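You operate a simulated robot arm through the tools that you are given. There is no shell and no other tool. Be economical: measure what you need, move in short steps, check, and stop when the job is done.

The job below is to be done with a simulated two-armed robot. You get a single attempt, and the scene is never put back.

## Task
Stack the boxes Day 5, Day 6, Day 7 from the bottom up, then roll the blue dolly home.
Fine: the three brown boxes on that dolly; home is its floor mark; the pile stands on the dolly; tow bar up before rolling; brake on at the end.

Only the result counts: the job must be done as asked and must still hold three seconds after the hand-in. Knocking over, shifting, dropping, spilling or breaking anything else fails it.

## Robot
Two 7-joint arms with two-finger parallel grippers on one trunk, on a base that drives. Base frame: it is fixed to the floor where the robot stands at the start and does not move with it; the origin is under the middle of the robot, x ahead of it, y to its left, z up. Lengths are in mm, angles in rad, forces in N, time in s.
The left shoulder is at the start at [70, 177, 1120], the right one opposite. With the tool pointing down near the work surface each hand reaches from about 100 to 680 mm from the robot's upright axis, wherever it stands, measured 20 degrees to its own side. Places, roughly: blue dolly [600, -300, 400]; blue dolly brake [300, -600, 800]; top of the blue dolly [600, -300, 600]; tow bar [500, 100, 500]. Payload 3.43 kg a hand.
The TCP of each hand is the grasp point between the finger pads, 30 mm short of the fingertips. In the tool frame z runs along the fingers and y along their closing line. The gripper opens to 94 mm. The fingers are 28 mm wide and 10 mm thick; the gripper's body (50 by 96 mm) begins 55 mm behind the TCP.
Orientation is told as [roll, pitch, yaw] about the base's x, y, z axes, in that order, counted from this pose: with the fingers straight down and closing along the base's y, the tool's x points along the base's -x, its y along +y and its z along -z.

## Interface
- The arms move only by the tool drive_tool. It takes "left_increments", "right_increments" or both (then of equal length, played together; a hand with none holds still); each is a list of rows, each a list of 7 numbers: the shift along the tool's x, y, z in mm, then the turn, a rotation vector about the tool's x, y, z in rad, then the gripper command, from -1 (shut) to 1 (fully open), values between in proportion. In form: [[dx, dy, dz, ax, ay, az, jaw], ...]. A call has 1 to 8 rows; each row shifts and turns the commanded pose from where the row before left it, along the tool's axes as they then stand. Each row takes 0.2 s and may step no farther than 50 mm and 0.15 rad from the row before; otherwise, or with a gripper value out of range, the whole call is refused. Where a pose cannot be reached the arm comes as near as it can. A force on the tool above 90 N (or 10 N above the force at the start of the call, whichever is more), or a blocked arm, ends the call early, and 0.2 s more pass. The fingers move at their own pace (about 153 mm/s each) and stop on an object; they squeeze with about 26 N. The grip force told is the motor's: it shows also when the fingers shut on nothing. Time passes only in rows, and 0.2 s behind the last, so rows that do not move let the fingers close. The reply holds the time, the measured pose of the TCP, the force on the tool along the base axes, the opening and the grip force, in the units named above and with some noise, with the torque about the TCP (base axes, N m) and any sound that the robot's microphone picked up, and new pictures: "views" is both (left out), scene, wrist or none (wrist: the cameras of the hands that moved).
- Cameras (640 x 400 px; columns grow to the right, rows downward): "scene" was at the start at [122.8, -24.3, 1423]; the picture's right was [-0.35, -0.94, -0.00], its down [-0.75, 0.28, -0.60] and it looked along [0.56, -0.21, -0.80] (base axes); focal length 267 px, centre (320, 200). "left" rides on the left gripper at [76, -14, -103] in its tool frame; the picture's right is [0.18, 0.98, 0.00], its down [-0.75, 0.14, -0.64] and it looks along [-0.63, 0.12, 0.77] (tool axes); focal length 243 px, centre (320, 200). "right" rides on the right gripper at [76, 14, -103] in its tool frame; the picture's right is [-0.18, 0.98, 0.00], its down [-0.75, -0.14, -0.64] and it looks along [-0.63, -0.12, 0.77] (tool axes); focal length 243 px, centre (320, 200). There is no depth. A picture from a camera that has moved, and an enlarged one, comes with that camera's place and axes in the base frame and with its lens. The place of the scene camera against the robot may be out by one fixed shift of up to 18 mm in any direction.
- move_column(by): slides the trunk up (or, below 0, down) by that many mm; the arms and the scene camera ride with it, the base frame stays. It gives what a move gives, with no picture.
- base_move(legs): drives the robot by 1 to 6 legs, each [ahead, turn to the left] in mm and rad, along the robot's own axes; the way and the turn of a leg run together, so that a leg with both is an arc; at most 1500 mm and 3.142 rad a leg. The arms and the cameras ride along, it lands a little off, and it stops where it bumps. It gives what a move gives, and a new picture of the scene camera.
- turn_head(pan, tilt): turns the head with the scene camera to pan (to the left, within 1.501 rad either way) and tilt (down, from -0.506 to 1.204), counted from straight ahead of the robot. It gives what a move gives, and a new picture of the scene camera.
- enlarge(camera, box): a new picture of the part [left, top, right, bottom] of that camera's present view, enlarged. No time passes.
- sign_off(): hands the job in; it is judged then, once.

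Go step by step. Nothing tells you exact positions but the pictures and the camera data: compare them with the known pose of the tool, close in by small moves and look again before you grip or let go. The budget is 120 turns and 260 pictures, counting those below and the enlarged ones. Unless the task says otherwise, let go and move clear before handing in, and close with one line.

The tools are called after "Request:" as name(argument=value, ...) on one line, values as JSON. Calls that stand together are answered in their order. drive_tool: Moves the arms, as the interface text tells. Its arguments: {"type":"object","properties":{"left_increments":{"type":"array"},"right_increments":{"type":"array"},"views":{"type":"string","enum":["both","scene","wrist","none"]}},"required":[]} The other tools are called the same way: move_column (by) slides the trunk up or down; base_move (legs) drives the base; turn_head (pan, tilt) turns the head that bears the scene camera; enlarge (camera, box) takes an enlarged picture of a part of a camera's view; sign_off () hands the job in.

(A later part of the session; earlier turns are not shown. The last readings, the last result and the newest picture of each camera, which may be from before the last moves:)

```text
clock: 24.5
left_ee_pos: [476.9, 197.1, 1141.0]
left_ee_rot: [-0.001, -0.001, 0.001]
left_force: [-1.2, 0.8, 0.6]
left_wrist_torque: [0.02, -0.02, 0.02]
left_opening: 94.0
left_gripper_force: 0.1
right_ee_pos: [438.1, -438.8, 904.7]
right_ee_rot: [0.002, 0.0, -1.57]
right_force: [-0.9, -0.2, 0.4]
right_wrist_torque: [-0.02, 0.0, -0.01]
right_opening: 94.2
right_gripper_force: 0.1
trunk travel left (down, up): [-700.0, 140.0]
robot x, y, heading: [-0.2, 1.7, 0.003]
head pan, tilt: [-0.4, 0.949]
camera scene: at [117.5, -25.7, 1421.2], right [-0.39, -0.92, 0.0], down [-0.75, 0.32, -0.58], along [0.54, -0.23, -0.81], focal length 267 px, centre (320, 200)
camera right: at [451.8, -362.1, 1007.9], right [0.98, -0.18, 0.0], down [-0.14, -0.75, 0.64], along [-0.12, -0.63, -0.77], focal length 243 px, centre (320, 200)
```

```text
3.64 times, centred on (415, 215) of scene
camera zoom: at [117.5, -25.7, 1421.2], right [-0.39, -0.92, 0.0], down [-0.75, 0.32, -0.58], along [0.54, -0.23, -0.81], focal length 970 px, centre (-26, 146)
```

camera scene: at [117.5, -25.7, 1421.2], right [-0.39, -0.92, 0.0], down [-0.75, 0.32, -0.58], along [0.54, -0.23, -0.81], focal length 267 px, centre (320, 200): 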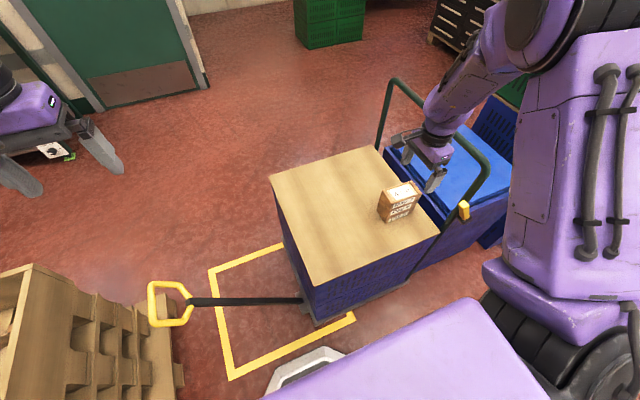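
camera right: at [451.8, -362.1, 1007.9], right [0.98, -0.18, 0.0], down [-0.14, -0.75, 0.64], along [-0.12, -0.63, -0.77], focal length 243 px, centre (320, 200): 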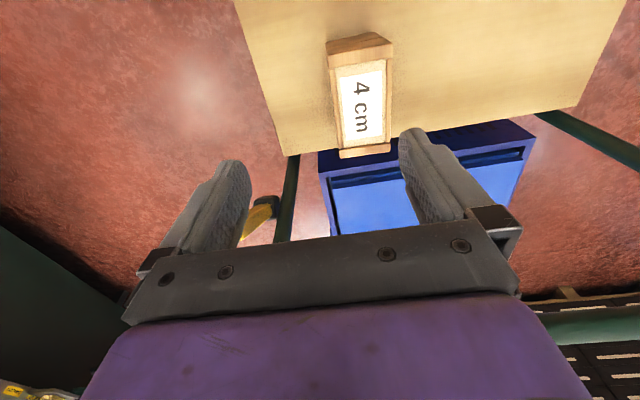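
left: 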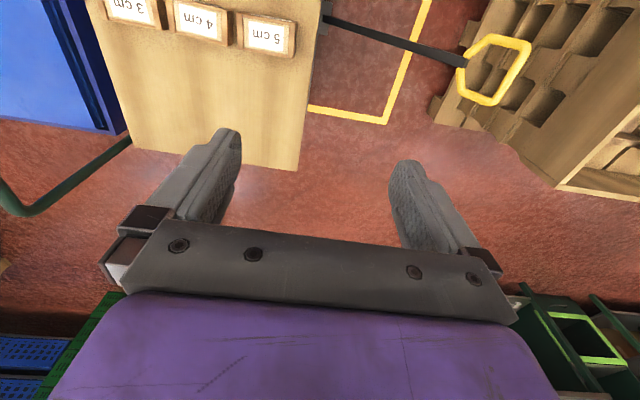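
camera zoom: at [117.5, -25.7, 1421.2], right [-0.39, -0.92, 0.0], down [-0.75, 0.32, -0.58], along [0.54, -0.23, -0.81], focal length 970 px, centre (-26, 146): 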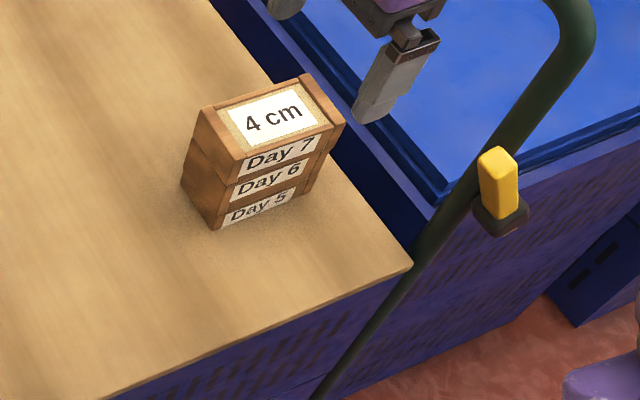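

The stack reads Day 5, 6, 7 from the bottom and is square. Now I position the wrist camera to look at the brake lever on the near handle post.

Request:
drive_tool(right_increments=[[10, -33, -10, 0, 0, 0, 1], [10, -33, -10, 0, 0, 0, 1], [10, -33, -10, 0, 0, 0, 1], [0, 0, 0, 0, 0, 0, 1]], views="wrist")

Request:
enlarge(camera="right", box=[240, 80, 440, 230])

Request:
turn_head(pan=-0.9, tilt=0.8)

Request:
enlarge(camera="scene", box=[300, 170, 420, 260])

```text
clock: 25.5
left_ee_pos: [481.0, 194.6, 1142.0]
left_ee_rot: [0.001, -0.001, 0.001]
left_force: [0.0, 0.2, 0.1]
left_wrist_torque: [0.01, 0.02, 0.0]
left_opening: 94.2
left_gripper_force: 0.1
right_ee_pos: [340.6, -408.5, 933.1]
right_ee_rot: [0.0, 0.0, -1.571]
right_force: [0.8, 0.0, -0.8]
right_wrist_torque: [-0.01, 0.01, 0.02]
right_opening: 94.1
right_gripper_force: 0.1
trunk travel left (down, up): [-700.0, 140.0]
robot x, y, heading: [-0.7, -2.0, 0.004]
head pan, tilt: [-0.4, 0.949]
camera right: at [354.6, -333.2, 1036.6], right [0.98, -0.18, 0.0], down [-0.14, -0.75, 0.64], along [-0.12, -0.63, -0.77], focal length 243 px, centre (320, 200)
```

right: 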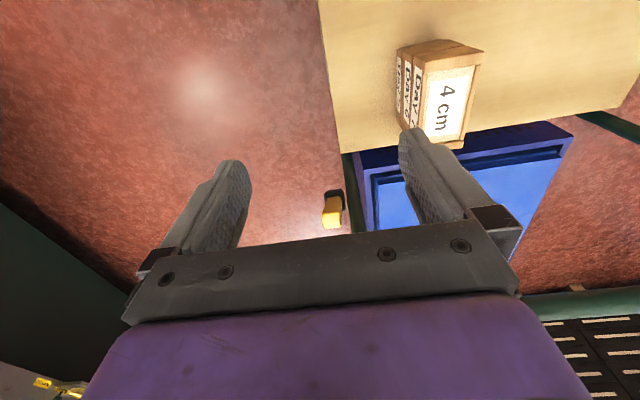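

```text
2.67 times, centred on (340, 155) of right
camera zoom: at [354.6, -333.2, 1036.6], right [0.98, -0.18, 0.0], down [-0.14, -0.75, 0.64], along [-0.12, -0.63, -0.77], focal length 647 px, centre (267, 320)
```

zoom: 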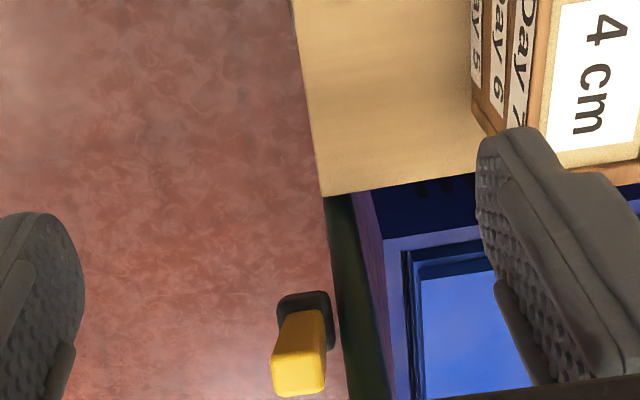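

```text
clock: 26.4
left_ee_pos: [479.8, 195.6, 1141.2]
left_ee_rot: [0.001, 0.002, -0.001]
left_force: [-0.2, -0.1, 0.6]
left_wrist_torque: [-0.02, -0.02, 0.01]
left_opening: 94.0
left_gripper_force: 0.1
right_ee_pos: [339.4, -410.4, 934.7]
right_ee_rot: [0.002, 0.002, -1.569]
right_force: [-0.4, 0.5, 0.6]
right_wrist_torque: [0.04, 0.0, 0.0]
right_opening: 94.1
right_gripper_force: 0.0
trunk travel left (down, up): [-700.0, 140.0]
robot x, y, heading: [1.4, -0.7, -0.001]
head pan, tilt: [-0.901, 0.799]
camera scene: at [103.5, -60.9, 1432.5], right [-0.78, -0.62, 0.0], down [-0.45, 0.56, -0.7], along [0.43, -0.55, -0.72], focal length 267 px, centre (320, 200)
```

scene: 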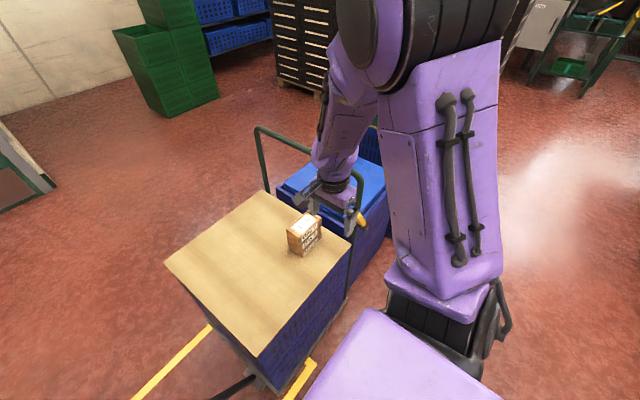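

```text
4.44 times, centred on (360, 215) of scene
camera zoom: at [103.5, -60.9, 1432.5], right [-0.78, -0.62, 0.0], down [-0.45, 0.56, -0.7], along [0.43, -0.55, -0.72], focal length 1185 px, centre (142, 133)
```

zoom: 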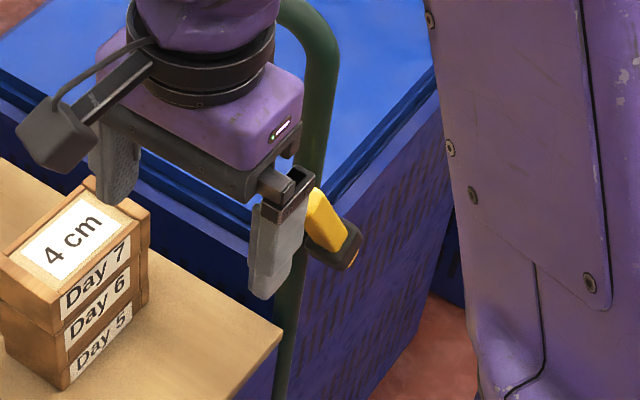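

The lever is a yellow paddle on the near post, leaning toward +y. First I bring the left hand above the tow-bar handle and look at both.

Request:
drive_tool(left_increments=[[0, 0, 50, 0, 0, 0, 1], [0, 0, 50, 0, 0, 0, 1], [0, 0, 50, 0, 0, 0, 1], [0, 10, 45, 0, 0, 0, 1], [0, 20, 40, 0, 0, 0, 1], [5, 20, 20, 0, 0, 0, 1], [5, 20, 10, 0, 0, 0, 1], [0, 0, 0, 0, 0, 0, 1]], views="wrist")

Request:
turn_head(pan=0.3, tilt=0.9)

```text
clock: 28.2
left_ee_pos: [468.2, 264.9, 875.6]
left_ee_rot: [0.001, 0.0, -0.002]
left_force: [0.4, 0.6, 0.8]
left_wrist_torque: [0.01, 0.01, 0.0]
left_opening: 94.1
left_gripper_force: 0.0
right_ee_pos: [341.1, -409.2, 932.1]
right_ee_rot: [0.0, 0.0, -1.568]
right_force: [-0.5, -0.1, 0.0]
right_wrist_torque: [-0.02, -0.03, 0.01]
right_opening: 93.9
right_gripper_force: 0.1
trunk travel left (down, up): [-700.0, 140.0]
robot x, y, heading: [0.3, -0.1, 0.005]
head pan, tilt: [-0.901, 0.799]
camera left: at [392.8, 250.2, 978.3], right [-0.18, 0.98, 0.0], down [0.75, 0.14, 0.64], along [0.63, 0.12, -0.77], focal length 243 px, centre (320, 200)
```

left: 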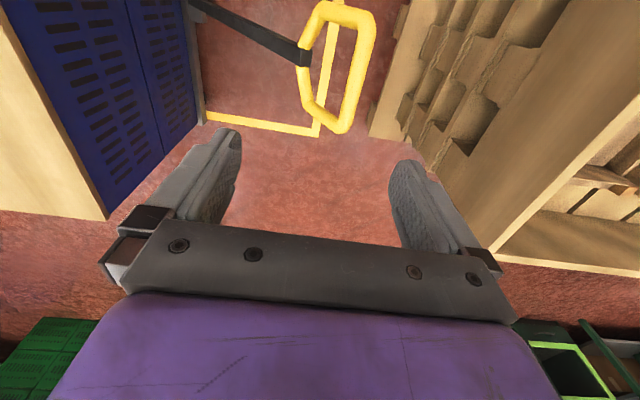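

```text
clock: 29.6
left_ee_pos: [469.2, 266.7, 875.7]
left_ee_rot: [-0.001, -0.001, 0.0]
left_force: [0.3, 0.2, 0.4]
left_wrist_torque: [0.03, 0.0, -0.02]
left_opening: 93.9
left_gripper_force: 0.0
right_ee_pos: [341.3, -410.4, 934.1]
right_ee_rot: [0.0, 0.001, -1.57]
right_force: [-0.2, 0.0, -1.1]
right_wrist_torque: [0.0, 0.02, 0.01]
right_opening: 93.9
right_gripper_force: 0.1
trunk travel left (down, up): [-700.0, 140.0]
robot x, y, heading: [-0.8, 0.4, 0.003]
head pan, tilt: [0.3, 0.901]
camera scene: at [125.5, 24.5, 1424.6], right [0.29, -0.96, 0.0], down [-0.75, -0.23, -0.62], along [0.59, 0.18, -0.78], focal length 267 px, centre (320, 200)
```

scene: 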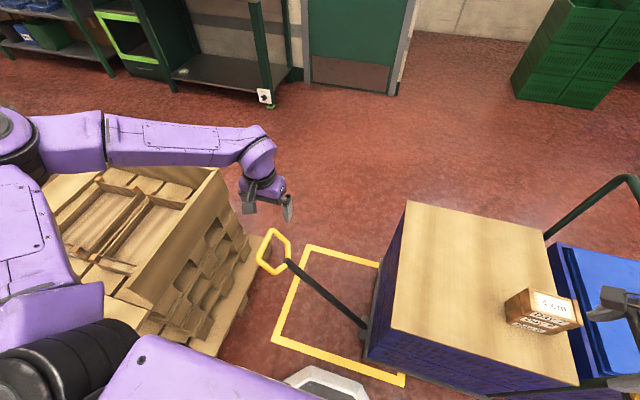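

Two left-camera views put the tow handle's crossbar at about [454,299,696], running along x. I go down straddling it.

Request:
drive_tool(left_increments=[[15, 33, 10, 0, 0, 0, 1], [0, 0, 40, 0, 0, 0, 1], [0, 0, 40, 0, 0, 0, 1], [0, 0, 30, 0, 0, 0, 1], [0, 0, 0, 0, 0, 0, 1]], views="both")

Request:
enlarge(camera="scene", box=[210, 170, 370, 330])

```text
clock: 30.8
left_ee_pos: [453.6, 298.8, 756.1]
left_ee_rot: [0.0, 0.0, 0.001]
left_force: [0.0, 0.0, -0.8]
left_wrist_torque: [0.01, 0.0, -0.01]
left_opening: 93.8
left_gripper_force: 0.0
right_ee_pos: [340.2, -409.5, 934.1]
right_ee_rot: [0.003, 0.0, -1.57]
right_force: [-0.1, 1.2, -0.4]
right_wrist_torque: [0.03, -0.01, -0.01]
right_opening: 94.1
right_gripper_force: 0.1
trunk travel left (down, up): [-700.0, 140.0]
robot x, y, heading: [-0.1, 3.1, 0.001]
head pan, tilt: [0.3, 0.901]
camera scene: at [125.4, 23.9, 1424.6], right [0.3, -0.96, 0.0], down [-0.75, -0.23, -0.62], along [0.59, 0.18, -0.78], focal length 267 px, centre (320, 200)
camera left: at [378.2, 282.3, 858.3], right [-0.18, 0.98, 0.0], down [0.75, 0.14, 0.64], along [0.63, 0.12, -0.77], focal length 243 px, centre (320, 200)
```

scene: 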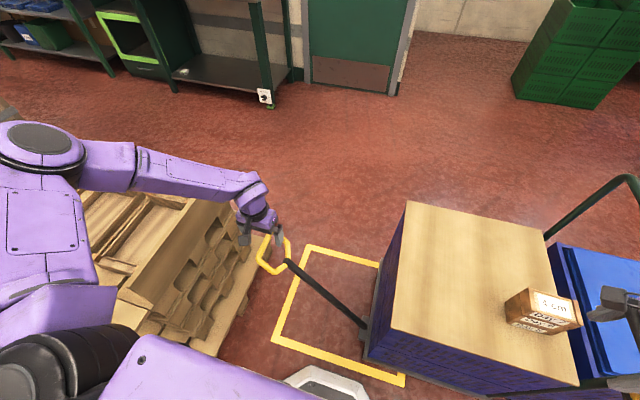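
left: 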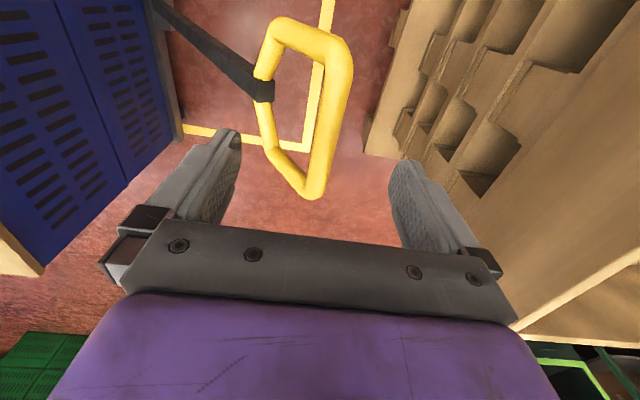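

```text
2.50 times, centred on (290, 250) of scene
camera zoom: at [125.4, 23.9, 1424.6], right [0.3, -0.96, 0.0], down [-0.75, -0.23, -0.62], along [0.59, 0.18, -0.78], focal length 667 px, centre (395, 75)
```

zoom: 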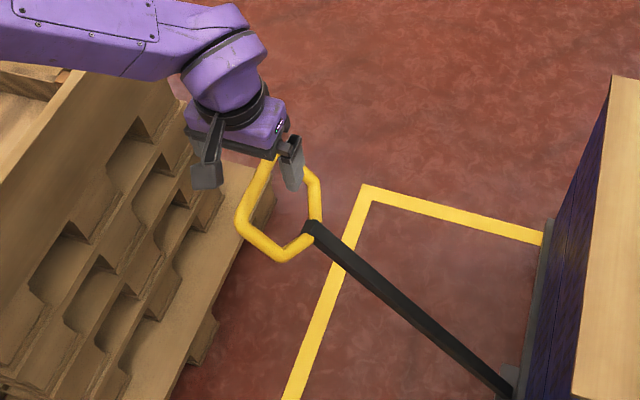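

The crossbar is centred between the fingers, so I descend 60 mm and close.

Request:
drive_tool(left_increments=[[2, 0, 30, 0, 0, 0, 1], [0, 0, 20, 0, 0, 0, 1], [0, 0, 10, 0, 0, 0, 1], [0, 0, 0, 0, 0, 0, 1], [0, 0, 0, 0, 0, 0, -1], [0, 0, 0, 0, 0, 0, -1], [0, 0, 0, 0, 0, 0, -1]], views="both")

Request:
enlarge(camera="scene", box=[210, 170, 370, 330])

```text
clock: 32.4
left_ee_pos: [452.1, 299.9, 696.7]
left_ee_rot: [0.001, -0.002, 0.0]
left_force: [3.7, 8.1, 7.7]
left_wrist_torque: [0.03, 0.17, 0.0]
left_opening: 21.9
left_gripper_force: 45.0
right_ee_pos: [340.7, -408.8, 934.4]
right_ee_rot: [0.001, -0.001, -1.568]
right_force: [0.1, 0.8, -0.4]
right_wrist_torque: [0.0, -0.01, 0.01]
right_opening: 93.9
right_gripper_force: 0.1
trunk travel left (down, up): [-700.0, 140.0]
robot x, y, heading: [-4.4, -0.2, -0.0]
head pan, tilt: [0.3, 0.901]
camera scene: at [125.0, 25.2, 1424.7], right [0.3, -0.96, 0.0], down [-0.75, -0.23, -0.62], along [0.59, 0.18, -0.78], focal length 267 px, centre (320, 200)
camera left: at [376.3, 283.5, 798.3], right [-0.18, 0.98, 0.0], down [0.75, 0.14, 0.64], along [0.63, 0.12, -0.77], focal length 243 px, centre (320, 200)
```

scene: 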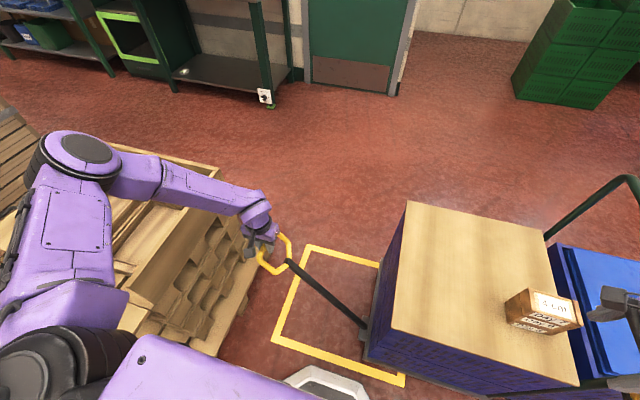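
left: 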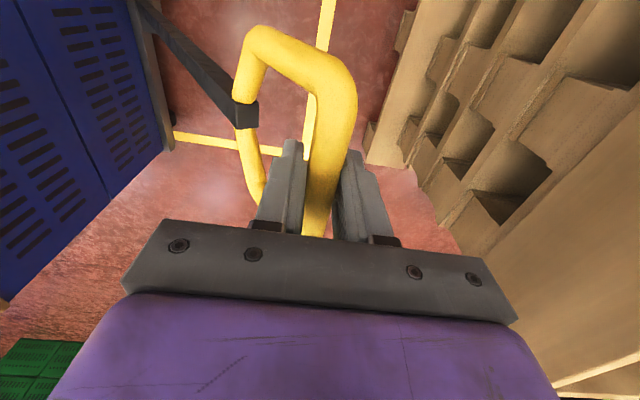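

```text
2.50 times, centred on (290, 250) of scene
camera zoom: at [125.0, 25.2, 1424.7], right [0.3, -0.96, 0.0], down [-0.75, -0.23, -0.62], along [0.59, 0.18, -0.78], focal length 667 px, centre (395, 75)
```

zoom: 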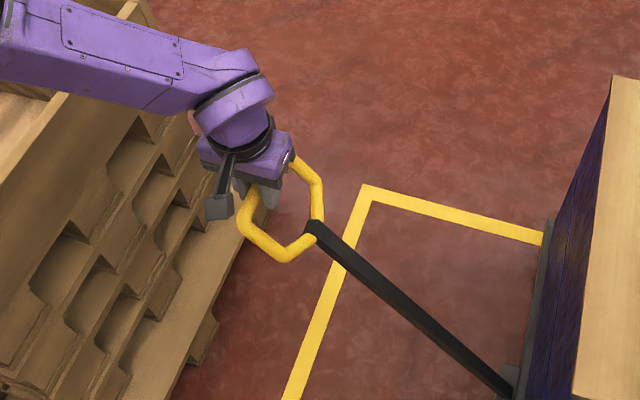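

The crossbar is gripped at 22 mm. The hinge is near (y -77, z 224), so I raise the bar along the arc and watch the forces.

Request:
drive_tool(left_increments=[[0, -20, -14.5, 0, 0, 0, -1], [0, -19, -14, 0, 0, 0, -1], [0, -35.7, -22.4, 0, 0, 0, -1], [0, 0, 0, 0, 0, 0, -1]], views="none")

```text
clock: 33.4
left_ee_pos: [453.4, 223.3, 747.2]
left_ee_rot: [-0.003, 0.002, -0.001]
left_force: [1.5, -5.5, -10.8]
left_wrist_torque: [-0.03, -0.86, 0.31]
left_opening: 17.8
left_gripper_force: 45.1
right_ee_pos: [341.8, -408.7, 932.8]
right_ee_rot: [0.0, 0.001, -1.568]
right_force: [0.5, 0.4, 0.0]
right_wrist_torque: [0.0, 0.04, 0.0]
right_opening: 94.1
right_gripper_force: 0.1
trunk travel left (down, up): [-700.0, 140.0]
robot x, y, heading: [1.7, -1.9, -0.002]
head pan, tilt: [0.3, 0.901]
```

Request:
drive_tool(left_increments=[[0, -37.2, -17, 0, 0, 0, -1], [0, -38.5, -15, 0, 0, 0, -1], [0, 0, 0, 0, 0, 0, -1]], views="both")

```text
clock: 34.2
left_ee_pos: [453.6, 147.0, 780.3]
left_ee_rot: [-0.001, 0.001, 0.0]
left_force: [2.1, 0.8, -0.4]
left_wrist_torque: [-0.08, 0.19, 0.22]
left_opening: 17.8
left_gripper_force: 44.6
right_ee_pos: [341.4, -408.1, 932.5]
right_ee_rot: [0.0, -0.001, -1.569]
right_force: [0.1, 0.6, 1.0]
right_wrist_torque: [-0.02, -0.03, -0.02]
right_opening: 94.2
right_gripper_force: 0.0
trunk travel left (down, up): [-700.0, 140.0]
robot x, y, heading: [-1.7, 1.2, -0.002]
head pan, tilt: [0.3, 0.901]
camera scene: at [126.1, 25.6, 1424.6], right [0.3, -0.96, 0.0], down [-0.75, -0.23, -0.62], along [0.59, 0.18, -0.78], focal length 267 px, centre (320, 200)
camera left: at [377.3, 132.3, 882.4], right [-0.18, 0.98, 0.0], down [0.75, 0.14, 0.64], along [0.63, 0.12, -0.77], focal length 243 px, centre (320, 200)
```

scene: 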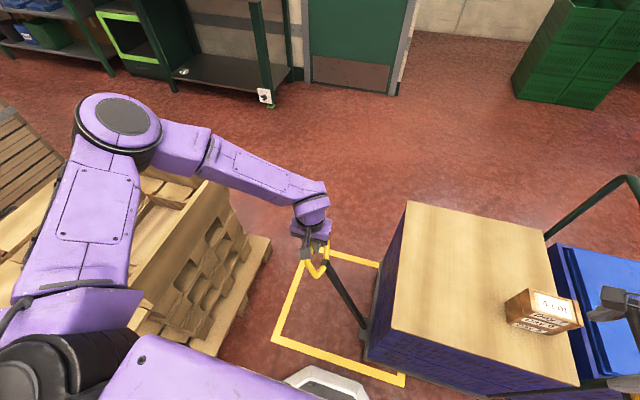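
left: 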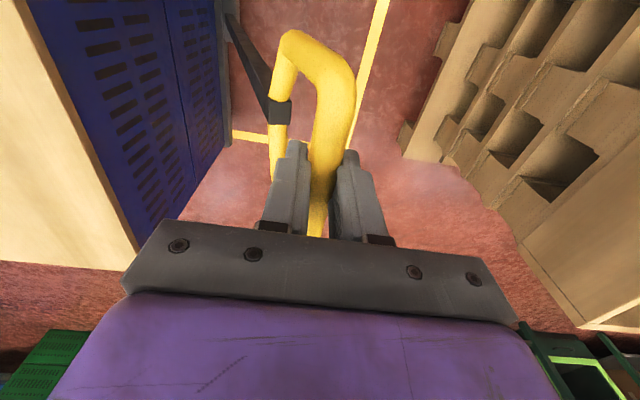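

The bar is following with low forces, so I continue toward vertical.

Request:
drive_tool(left_increments=[[0, -39.7, -14, 0, 0, 0, -1], [0, -40.5, -11.7, 0, 0, 0, -1], [0, -41, -8.7, 0, 0, 0, -1], [0, 0, 0, 0, 0, 0, -1]], views="none")

Request:
drive_tool(left_increments=[[0, -30, -4.4, 0, 0, 0, -1], [0, -30, -2, 0, 0, 0, -1], [0, 0, 0, 0, 0, 0, -1]], views="both")

```text
clock: 35.2
left_ee_pos: [454.1, 25.8, 811.7]
left_ee_rot: [-0.003, 0.0, 0.001]
left_force: [15.5, -0.9, -6.3]
left_wrist_torque: [0.09, -1.28, 0.52]
left_opening: 17.5
left_gripper_force: 45.3
right_ee_pos: [343.6, -408.8, 932.9]
right_ee_rot: [-0.001, 0.001, -1.568]
right_force: [-0.8, -0.1, -0.3]
right_wrist_torque: [0.0, 0.0, -0.02]
right_opening: 93.9
right_gripper_force: 0.1
trunk travel left (down, up): [-700.0, 140.0]
robot x, y, heading: [-6.0, 4.1, -0.005]
head pan, tilt: [0.3, 0.901]
```

```text
clock: 36.0
left_ee_pos: [453.2, -32.7, 819.5]
left_ee_rot: [-0.003, 0.004, -0.001]
left_force: [15.2, -1.9, 0.7]
left_wrist_torque: [-0.12, -0.6, 0.54]
left_opening: 17.6
left_gripper_force: 44.8
right_ee_pos: [342.7, -409.6, 932.1]
right_ee_rot: [-0.001, -0.001, -1.569]
right_force: [0.1, -0.4, -0.4]
right_wrist_torque: [-0.04, 0.01, 0.0]
right_opening: 94.1
right_gripper_force: 0.0
trunk travel left (down, up): [-700.0, 140.0]
robot x, y, heading: [-2.8, -0.8, 0.003]
head pan, tilt: [0.3, 0.901]
camera scene: at [128.4, 24.8, 1424.4], right [0.3, -0.96, 0.0], down [-0.75, -0.23, -0.62], along [0.59, 0.18, -0.79], focal length 267 px, centre (320, 200)
camera left: at [377.8, -48.6, 921.7], right [-0.18, 0.98, 0.0], down [0.75, 0.14, 0.64], along [0.63, 0.12, -0.77], focal length 243 px, centre (320, 200)
```

scene: 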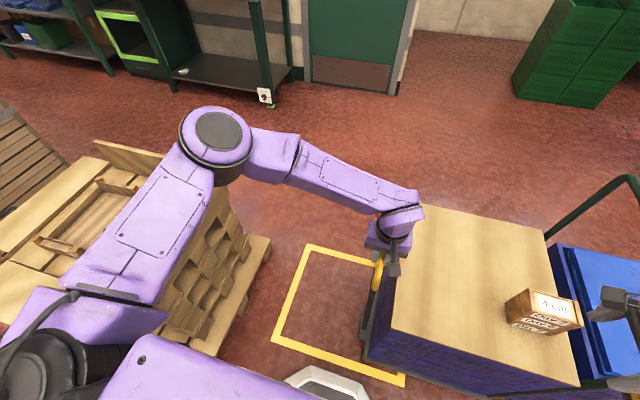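
left: 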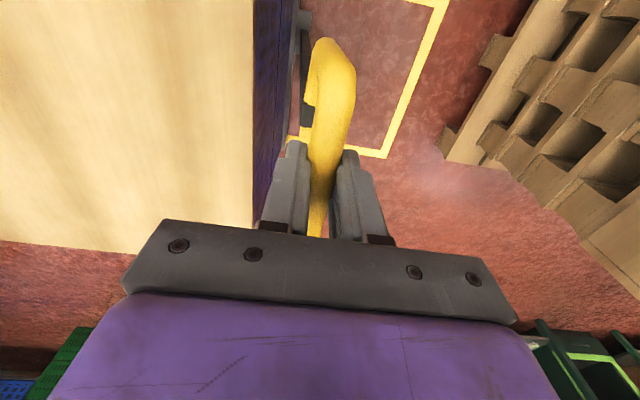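

Request:
drive_tool(left_increments=[[-2, -15, -1, 0, 0, 0, -1], [-2, -15, -0.5, 0, 0, 0, -1], [0, 0, 0, 0, 0, 0, -1]], views="wrist")

```text
clock: 36.8
left_ee_pos: [452.9, -63.4, 821.1]
left_ee_rot: [0.001, 0.005, -0.002]
left_force: [-5.0, -2.7, -6.1]
left_wrist_torque: [-0.02, 0.51, 0.76]
left_opening: 17.6
left_gripper_force: 45.4
right_ee_pos: [341.2, -410.6, 934.0]
right_ee_rot: [0.0, 0.0, -1.569]
right_force: [-0.3, 0.8, -0.3]
right_wrist_torque: [-0.02, 0.03, -0.02]
right_opening: 94.0
right_gripper_force: 0.0
trunk travel left (down, up): [-700.0, 140.0]
robot x, y, heading: [1.7, 0.5, 0.002]
head pan, tilt: [0.3, 0.901]
camera left: at [378.3, -79.9, 923.2], right [-0.18, 0.98, 0.0], down [0.76, 0.14, 0.64], along [0.63, 0.12, -0.77], focal length 243 px, centre (320, 200)
```

left: 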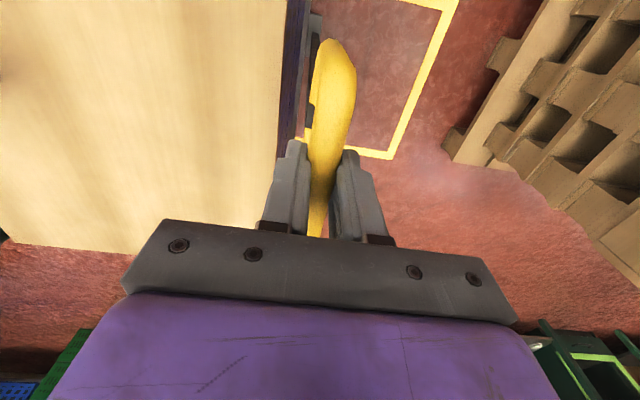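

Request:
drive_tool(left_increments=[[0, -8, 0, 0, 0, 0, -1], [0, -8, 0, 0, 0, 0, -1], [0, 0, 0, 0, 0, 0, -1]], views="none")

Request:
drive_tool(left_increments=[[0, -8, 0, 0, 0, 0, -1], [0, 0, 0, 0, 0, 0, -1]], views="wrist")

```text
clock: 37.6
left_ee_pos: [453.1, -76.9, 820.2]
left_ee_rot: [0.002, 0.002, 0.001]
left_force: [-15.9, 17.8, -9.0]
left_wrist_torque: [0.3, 0.5, 0.51]
left_opening: 17.7
left_gripper_force: 44.9
right_ee_pos: [338.1, -407.1, 934.7]
right_ee_rot: [0.002, -0.001, -1.568]
right_force: [-0.1, 0.1, -0.6]
right_wrist_torque: [-0.03, -0.03, 0.01]
right_opening: 94.0
right_gripper_force: 0.0
trunk travel left (down, up): [-700.0, 140.0]
robot x, y, heading: [3.0, -4.3, 0.0]
head pan, tilt: [0.3, 0.901]
```

```text
clock: 38.2
left_ee_pos: [453.0, -75.5, 820.5]
left_ee_rot: [0.006, 0.002, 0.007]
left_force: [-21.1, 59.8, -5.5]
left_wrist_torque: [0.75, 0.37, 0.14]
left_opening: 17.5
left_gripper_force: 45.3
right_ee_pos: [338.7, -402.2, 938.4]
right_ee_rot: [0.002, -0.01, -1.57]
right_force: [-0.1, 0.1, 0.8]
right_wrist_torque: [-0.01, 0.02, 0.01]
right_opening: 94.1
right_gripper_force: 0.1
trunk travel left (down, up): [-700.0, 140.0]
robot x, y, heading: [0.1, -0.6, 0.004]
head pan, tilt: [0.3, 0.901]
camera left: at [378.3, -93.4, 923.1], right [-0.19, 0.98, 0.01], down [0.75, 0.14, 0.64], along [0.63, 0.13, -0.77], focal length 243 px, centre (320, 200)
```

left: 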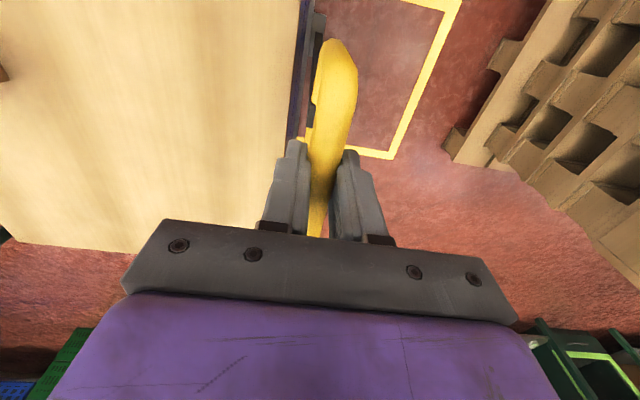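

The bar met a firm stop at vertical, and the dolly held against about 60 N, so the brake looks on. I ease off and open slightly to see if the bar stays up.

Request:
drive_tool(left_increments=[[0, 6, 0, 0, 0, 0, -1], [2, 4, 0, 0, 0, 0, -1], [0, 0, 0, 0, 0, 0, -0.4], [0, 0, 0, 0, 0, 0, -0.4], [0, 0, 0, 0, 0, 0, -0.4]], views="wrist")

```text
clock: 39.4
left_ee_pos: [454.6, -78.8, 821.2]
left_ee_rot: [-0.001, 0.0, -0.003]
left_force: [-0.4, 0.3, 0.1]
left_wrist_torque: [0.03, 0.0, -0.02]
left_opening: 28.2
left_gripper_force: 0.1
right_ee_pos: [341.4, -410.1, 932.4]
right_ee_rot: [0.0, 0.0, -1.568]
right_force: [-0.2, 0.4, -0.5]
right_wrist_torque: [-0.01, -0.01, -0.04]
right_opening: 94.3
right_gripper_force: 0.0
trunk travel left (down, up): [-700.0, 140.0]
robot x, y, heading: [1.5, 3.8, 0.001]
head pan, tilt: [0.3, 0.901]
camera left: at [378.1, -93.6, 923.7], right [-0.18, 0.98, 0.0], down [0.75, 0.14, 0.64], along [0.63, 0.12, -0.77], focal length 243 px, centre (320, 200)
```

left: 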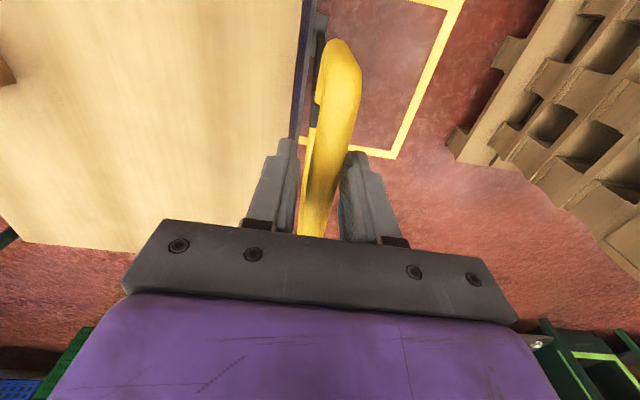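

Request:
drive_tool(left_increments=[[0, 0, 0, 0, 0, 0, 0.2], [0, 0, 0, 0, 0, 0, 0.2], [0, 0, 0, 0, 0, 0, 0.2]], views="both")

```text
clock: 40.2
left_ee_pos: [452.5, -76.7, 821.9]
left_ee_rot: [-0.001, 0.0, 0.0]
left_force: [-0.1, -0.2, 0.8]
left_wrist_torque: [-0.01, 0.02, 0.03]
left_opening: 56.4
left_gripper_force: 0.1
right_ee_pos: [340.7, -408.8, 933.9]
right_ee_rot: [0.001, 0.002, -1.569]
right_force: [-0.8, -0.4, -0.6]
right_wrist_torque: [0.0, 0.01, 0.0]
right_opening: 93.9
right_gripper_force: 0.1
trunk travel left (down, up): [-700.0, 140.0]
robot x, y, heading: [3.4, 0.0, 0.005]
head pan, tilt: [0.3, 0.901]
camera scene: at [125.5, 24.8, 1424.6], right [0.3, -0.96, 0.0], down [-0.75, -0.23, -0.62], along [0.59, 0.18, -0.78], focal length 267 px, centre (320, 200)
camera left: at [378.1, -92.6, 923.5], right [-0.18, 0.98, 0.0], down [0.75, 0.14, 0.64], along [0.63, 0.12, -0.77], focal length 243 px, centre (320, 200)
```

scene: 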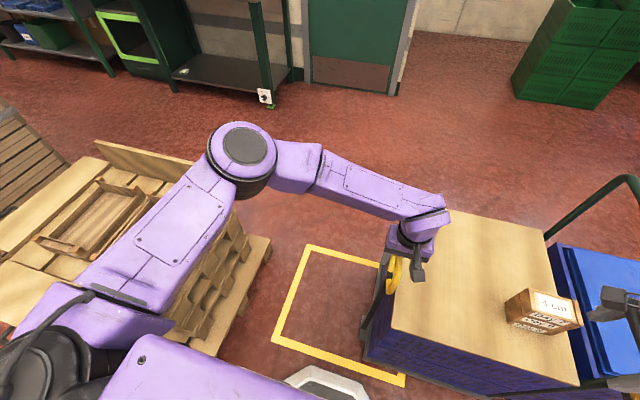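
left: 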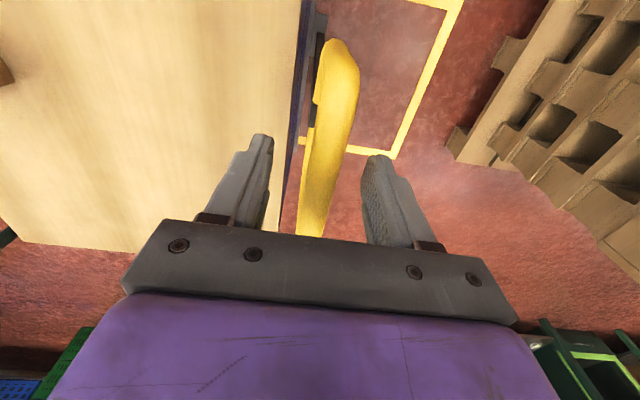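

The tow bar stands on its own. I retract the left hand upward, and bring the closed right hand to the +y side of the brake lever.

Request:
drive_tool(left_increments=[[0, 0, -40, 0, 0, 0, 0.2], [0, 0, -45, 0, 0, 0, 0.2], [0, 0, -45, 0, 0, 0, 0.2], [0, 10, -45, 0, 0, 0, 0.2], [10, 20, -30, 0, 0, 0, 0.2], [20, 30, 0, 0, 0, 0, 0.2], [20, 30, 0, 0, 0, 0, 0.2]], right_increments=[[0, 0, 0, 0, 0, 0, -1], [0, 0, 0, 0, 0, 0, -1], [-20, -9, 0, 0, 0, 0, -1], [-20, 0, 15, 0, 0, 0, -1], [-20, 0, 20, 0, 0, 0, -1], [-5, 0, 20, 0, 0, 0, -1], [0, 0, 15, 0, 0, 0, -1]], views="wrist")

Request:
turn_head(pan=-0.8, tilt=0.8)

Request:
enlarge(camera="scene", box=[310, 160, 430, 260])

Request:
enlarge(camera="right", box=[220, 60, 420, 240])

```text
clock: 41.8
left_ee_pos: [403.7, 15.5, 1026.2]
left_ee_rot: [-0.001, 0.0, 0.0]
left_force: [0.5, 0.1, -1.0]
left_wrist_torque: [-0.01, -0.05, -0.02]
left_opening: 56.4
left_gripper_force: 0.0
right_ee_pos: [329.9, -473.2, 865.1]
right_ee_rot: [0.002, -0.002, -1.57]
right_force: [-0.3, 0.2, -0.3]
right_wrist_torque: [0.01, 0.04, -0.02]
right_opening: 0.1
right_gripper_force: 26.0
trunk travel left (down, up): [-700.0, 140.0]
robot x, y, heading: [0.0, -1.4, -0.005]
head pan, tilt: [0.3, 0.901]
camera right: at [345.2, -396.6, 966.7], right [0.98, -0.18, 0.0], down [-0.14, -0.75, 0.64], along [-0.12, -0.63, -0.77], focal length 243 px, centre (320, 200)
camera left: at [327.7, -0.9, 1128.6], right [-0.18, 0.98, 0.0], down [0.75, 0.14, 0.64], along [0.63, 0.12, -0.77], focal length 243 px, centre (320, 200)
```

right: 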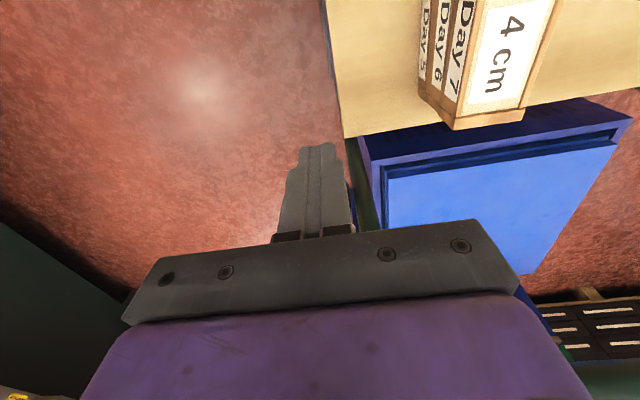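
left: 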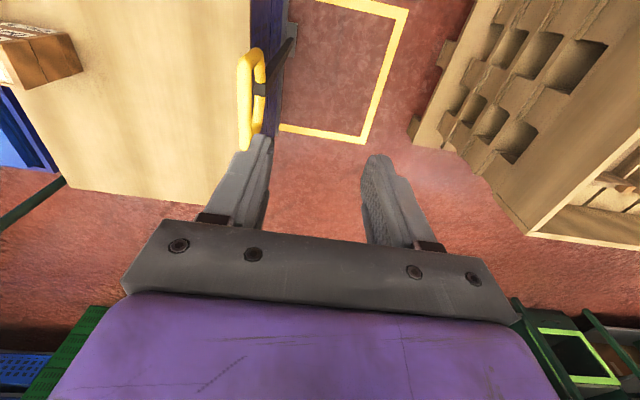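

```text
clock: 43.1
left_ee_pos: [404.9, 13.5, 1026.2]
left_ee_rot: [-0.001, 0.0, 0.001]
left_force: [0.5, -1.6, 0.7]
left_wrist_torque: [0.02, -0.01, 0.01]
left_opening: 56.4
left_gripper_force: 0.1
right_ee_pos: [330.9, -474.6, 863.9]
right_ee_rot: [0.003, 0.0, -1.57]
right_force: [-0.1, 0.2, -0.4]
right_wrist_torque: [-0.01, 0.01, 0.0]
right_opening: 0.0
right_gripper_force: 26.1
trunk travel left (down, up): [-700.0, 140.0]
robot x, y, heading: [0.4, -1.5, 0.003]
head pan, tilt: [-0.799, 0.799]
camera scene: at [109.7, -55.6, 1432.5], right [-0.72, -0.7, 0.0], down [-0.5, 0.51, -0.7], along [0.49, -0.5, -0.72], focal length 267 px, centre (320, 200)
```

scene: 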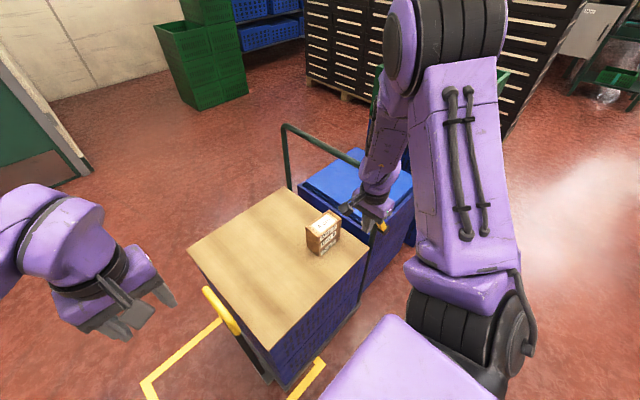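

```text
4.00 times, centred on (370, 210) of scene
camera zoom: at [109.7, -55.6, 1432.5], right [-0.72, -0.7, 0.0], down [-0.5, 0.51, -0.7], along [0.49, -0.5, -0.72], focal length 1067 px, centre (120, 160)
```

zoom: 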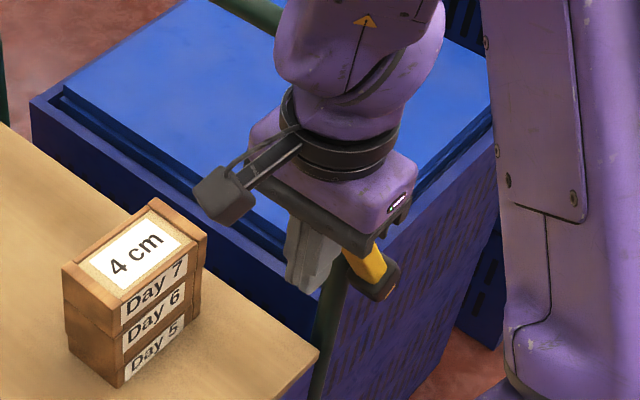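

```text
2.22 times, centred on (320, 150) of right
camera zoom: at [345.5, -397.4, 966.3], right [0.98, -0.18, 0.0], down [-0.14, -0.75, 0.64], along [-0.12, -0.63, -0.77], focal length 539 px, centre (320, 311)
```

zoom: 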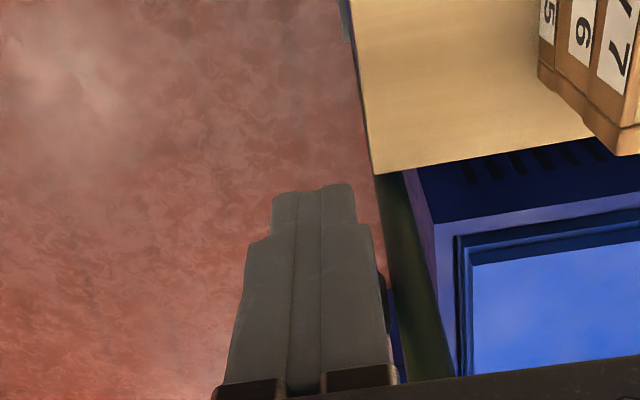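

The palm would foul the handle if I pushed this way. I'll turn the hand to yaw 0 and pitch it about 45° so it approaches the lever from the robot side with the fingers either side in y.

Request:
drive_tool(right_increments=[[40, -15, -20, 0, 0, 0, -1], [10, -15, -40, 0, 0, 0, 0.2], [0, 0, 0, 0, 0, -0.15, 0.2], [0, 0, 0, 0, 0, -0.15, 0.2], [0, 0, 0, 0, 0, -0.15, 0.2], [0, 0, 0, 0, 0, -0.15, 0.2], [0, 0, 0, 0, 0, -0.15, 0.2], [0, 0, 0, 0, 0, -0.15, 0.2]], views="none")

Request:
drive_tool(right_increments=[[0, 0, 0, 0, 0, -0.15, 0.2], [0, 0, 0, 0, 0, -0.15, 0.2], [0, 0, 0, 0, 0, -0.15, 0.2], [0, 0, 0, 0, 0, -0.15, 0.2], [0, 0, 0, 0, 0, -0.07, 0.2], [0, 0, 0, 0, -0.15, 0, 0.2], [0, 0, 0, 0, -0.15, 0, 0.2], [0, 0, 0, 0, -0.15, 0, 0.2]], views="none")

Request:
drive_tool(right_increments=[[0, 0, 0, 0, -0.15, 0, 0.2], [0, 0, 0, 0, -0.15, 0, 0.2], [0, 0, 0, 0, -0.035, 0, 0.2], [0, 0, 0, 0, 0, 0, 0.2]], views="both")

```text
clock: 45.0
left_ee_pos: [403.4, 13.6, 1027.3]
left_ee_rot: [0.0, 0.0, -0.001]
left_force: [0.0, 0.4, -0.9]
left_wrist_torque: [0.01, 0.02, 0.0]
left_opening: 56.1
left_gripper_force: 0.2
right_ee_pos: [300.3, -423.3, 923.2]
right_ee_rot: [0.001, 0.001, -0.666]
right_force: [0.7, 1.1, -0.1]
right_wrist_torque: [-0.01, 0.02, -0.01]
right_opening: 56.6
right_gripper_force: 0.0
trunk travel left (down, up): [-700.0, 140.0]
robot x, y, heading: [-1.8, 2.5, 0.0]
head pan, tilt: [-0.799, 0.799]
```

```text
clock: 46.8
left_ee_pos: [402.9, 11.3, 1026.0]
left_ee_rot: [0.002, 0.0, 0.0]
left_force: [0.0, -0.2, 0.6]
left_wrist_torque: [0.05, 0.02, 0.0]
left_opening: 56.2
left_gripper_force: 0.1
right_ee_pos: [315.0, -440.6, 921.2]
right_ee_rot: [0.002, -0.448, -0.003]
right_force: [0.0, -0.2, 0.0]
right_wrist_torque: [0.04, 0.02, 0.03]
right_opening: 56.3
right_gripper_force: 0.0
right hand out of reach, approached as far as the arm can: row 7, 8
trunk travel left (down, up): [-700.0, 140.0]
robot x, y, heading: [0.1, -1.9, 0.005]
head pan, tilt: [-0.799, 0.799]
```

```text
clock: 47.8
left_ee_pos: [404.5, 12.5, 1026.4]
left_ee_rot: [0.0, -0.001, -0.001]
left_force: [0.7, 0.4, 0.4]
left_wrist_torque: [0.0, 0.0, 0.01]
left_opening: 56.3
left_gripper_force: 0.1
right_ee_pos: [325.6, -458.4, 916.9]
right_ee_rot: [0.001, -0.785, -0.002]
right_force: [-0.2, 0.2, -0.5]
right_wrist_torque: [-0.01, 0.02, -0.04]
right_opening: 56.6
right_gripper_force: 0.1
right hand out of reach, approached as far as the arm can: row 1, 2
trunk travel left (down, up): [-700.0, 140.0]
robot x, y, heading: [0.9, 0.2, -0.004]
head pan, tilt: [-0.799, 0.799]
camera scene: at [109.4, -56.1, 1432.5], right [-0.72, -0.7, 0.0], down [-0.5, 0.51, -0.7], along [0.49, -0.5, -0.72], focal length 267 px, centre (320, 200)
camera right: at [200.3, -443.4, 936.0], right [0.13, 0.98, 0.13], down [0.08, -0.14, 0.99], along [0.99, -0.12, -0.1], focal length 243 px, centre (320, 200)
```

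scene: 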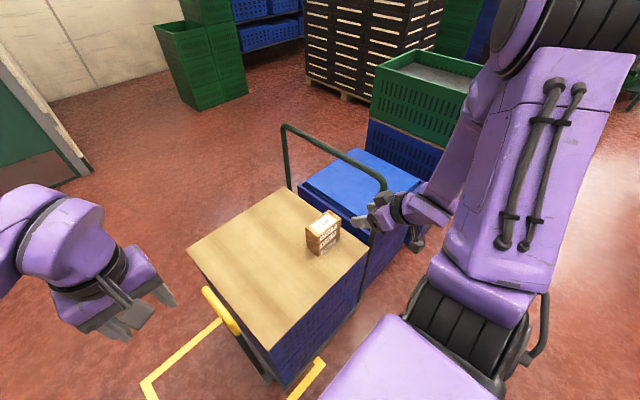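
right: 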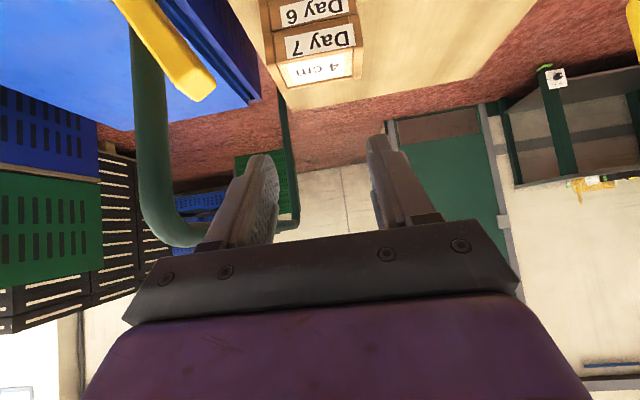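

In this upside-down view the lever leans about 35° toward +y. Its tip is near [335,-528,837] and its pivot is at the post, near y -576. I line the open fingers up around it.

Request:
drive_tool(right_increments=[[8.2, -27.7, -8.2, 0, 0, 0, 0.3], [8.2, -27.7, -8.2, 0, 0, 0, 0.3], [8.2, -27.7, -8.2, 0, 0, 0, 0.3], [14, 0, 20, 0, 0, 0, 0.3], [0, 0, 0, 0, 0, 0, 0.3]], views="both")

Request:
enlarge(camera="scene", box=[330, 160, 450, 260])

```text
clock: 49.0
left_ee_pos: [404.9, 14.9, 1026.3]
left_ee_rot: [-0.001, 0.001, -0.001]
left_force: [0.1, -0.1, -0.1]
left_wrist_torque: [-0.01, -0.01, 0.04]
left_opening: 56.4
left_gripper_force: 0.1
right_ee_pos: [296.0, -538.5, 893.8]
right_ee_rot: [-0.003, -0.786, -0.001]
right_force: [1.0, -0.2, 0.6]
right_wrist_torque: [0.0, -0.03, 0.0]
right_opening: 61.1
right_gripper_force: 0.1
trunk travel left (down, up): [-700.0, 140.0]
robot x, y, heading: [-0.8, -6.3, -0.001]
head pan, tilt: [-0.799, 0.799]
camera scene: at [109.3, -54.7, 1432.6], right [-0.72, -0.7, 0.0], down [-0.5, 0.51, -0.7], along [0.49, -0.5, -0.72], focal length 267 px, centre (320, 200)
camera right: at [168.4, -524.5, 913.3], right [0.13, 0.98, 0.13], down [0.08, -0.14, 0.99], along [0.99, -0.12, -0.1], focal length 243 px, centre (320, 200)
```

scene: 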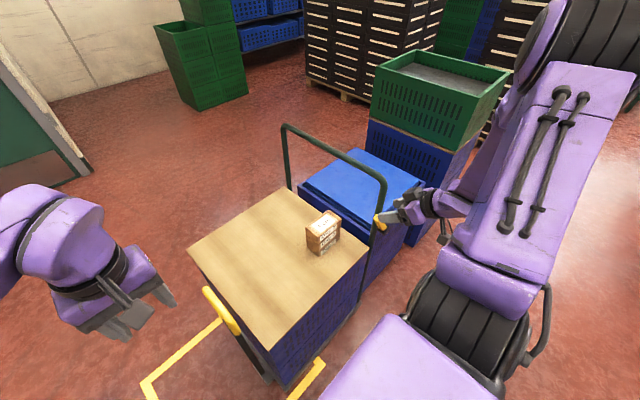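
right: 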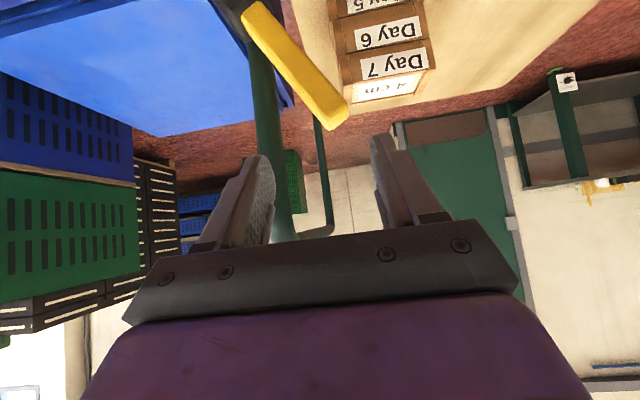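

```text
4.00 times, centred on (390, 210) of scene
camera zoom: at [109.3, -54.7, 1432.6], right [-0.72, -0.7, 0.0], down [-0.5, 0.51, -0.7], along [0.49, -0.5, -0.72], focal length 1067 px, centre (40, 160)
```

zoom: 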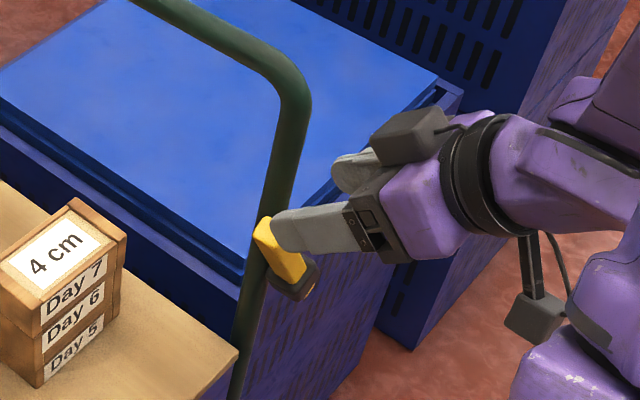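

The lever sits right ahead between the fingers. I advance onto it.

Request:
drive_tool(right_increments=[[10, 0, 20, 0, 0, 0, 0.3], [10, 0, 20, 0, 0, 0, 0.3], [10, 0, 16, 0, 0, 0, 0.3], [0, 0, 8, 0, 0, 0, 0.3], [0, 0, 0, 0, 0, 0, 0.3]], views="wrist")

Request:
enlarge(camera="scene", box=[330, 160, 450, 260])

```text
clock: 50.1
left_ee_pos: [404.7, 13.9, 1026.4]
left_ee_rot: [0.0, -0.001, 0.001]
left_force: [0.6, 0.2, 0.1]
left_wrist_torque: [0.0, -0.01, 0.0]
left_opening: 56.4
left_gripper_force: 0.1
right_ee_pos: [319.8, -538.8, 826.9]
right_ee_rot: [0.0, -0.785, 0.001]
right_force: [0.3, -0.5, 0.5]
right_wrist_torque: [0.0, -0.01, 0.0]
right_opening: 61.1
right_gripper_force: 0.1
trunk travel left (down, up): [-700.0, 140.0]
robot x, y, heading: [-1.5, 0.9, -0.003]
head pan, tilt: [-0.799, 0.799]
camera right: at [192.8, -525.3, 846.3], right [0.13, 0.98, 0.13], down [0.08, -0.14, 0.99], along [0.99, -0.12, -0.1], focal length 243 px, centre (320, 200)
```

right: 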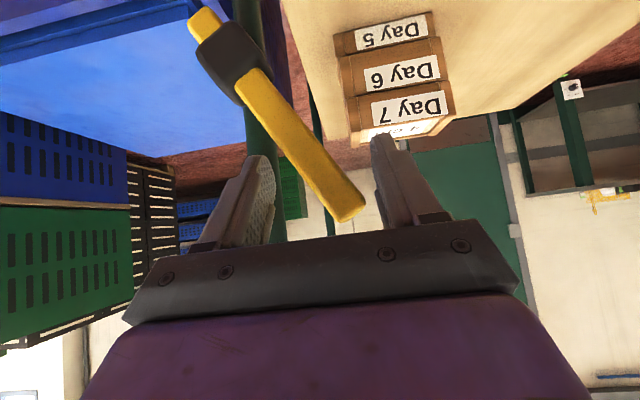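

```text
4.00 times, centred on (390, 210) of scene
camera zoom: at [109.4, -55.2, 1432.5], right [-0.72, -0.7, 0.0], down [-0.5, 0.51, -0.7], along [0.49, -0.5, -0.72], focal length 1067 px, centre (40, 160)
```

zoom: 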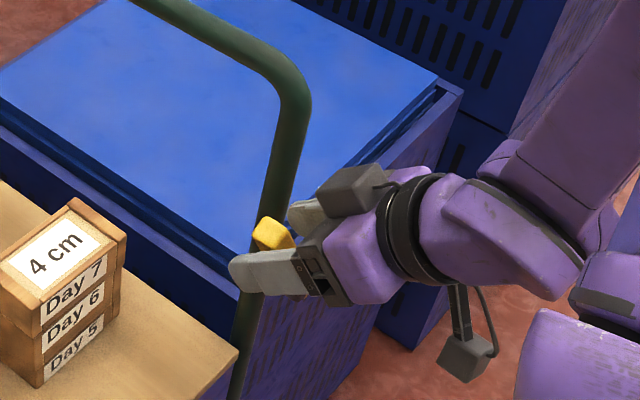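

The pivot block is now visible near (y -587, z 734), with the lever up and leaning +y. I narrow the jaws and sweep toward -y in small steps, listening for a click.

Request:
drive_tool(right_increments=[[3, -4, -3, 0, 0, 0, -0.28], [0, 0, 0, 0, 0, 0, -0.28], [0, -10, 0, 0, 0, 0, -0.28], [0, -10, 0, 0, 0, 0, -0.28], [0, -10, 0, 0, 0, 0, -0.28], [0, 0, 0, 0, 0, 0, -0.28]], views="wrist")

```text
clock: 51.5
left_ee_pos: [404.1, 12.4, 1026.5]
left_ee_rot: [-0.001, 0.001, -0.001]
left_force: [0.1, -0.2, -0.6]
left_wrist_torque: [0.0, -0.02, -0.02]
left_opening: 56.4
left_gripper_force: 0.1
right_ee_pos: [315.6, -573.2, 825.5]
right_ee_rot: [0.003, -0.783, -0.003]
right_force: [-0.1, -0.3, -0.4]
right_wrist_torque: [-0.03, -0.03, -0.03]
right_opening: 34.9
right_gripper_force: 1.3
trunk travel left (down, up): [-700.0, 140.0]
robot x, y, heading: [-1.5, -0.0, 0.001]
head pan, tilt: [-0.799, 0.799]
camera right: at [188.5, -558.4, 845.7], right [0.13, 0.98, 0.13], down [0.08, -0.14, 0.99], along [0.99, -0.12, -0.1], focal length 243 px, centre (320, 200)
```

right: 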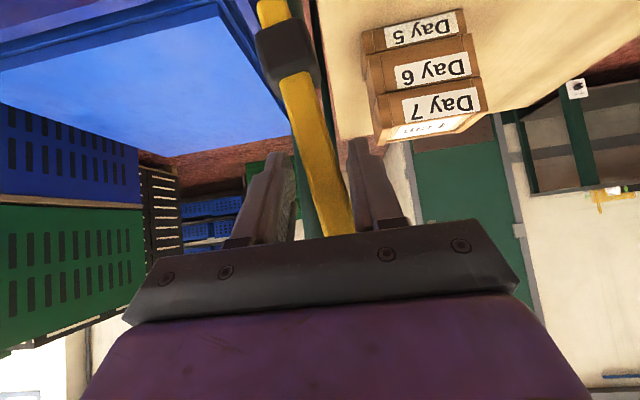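

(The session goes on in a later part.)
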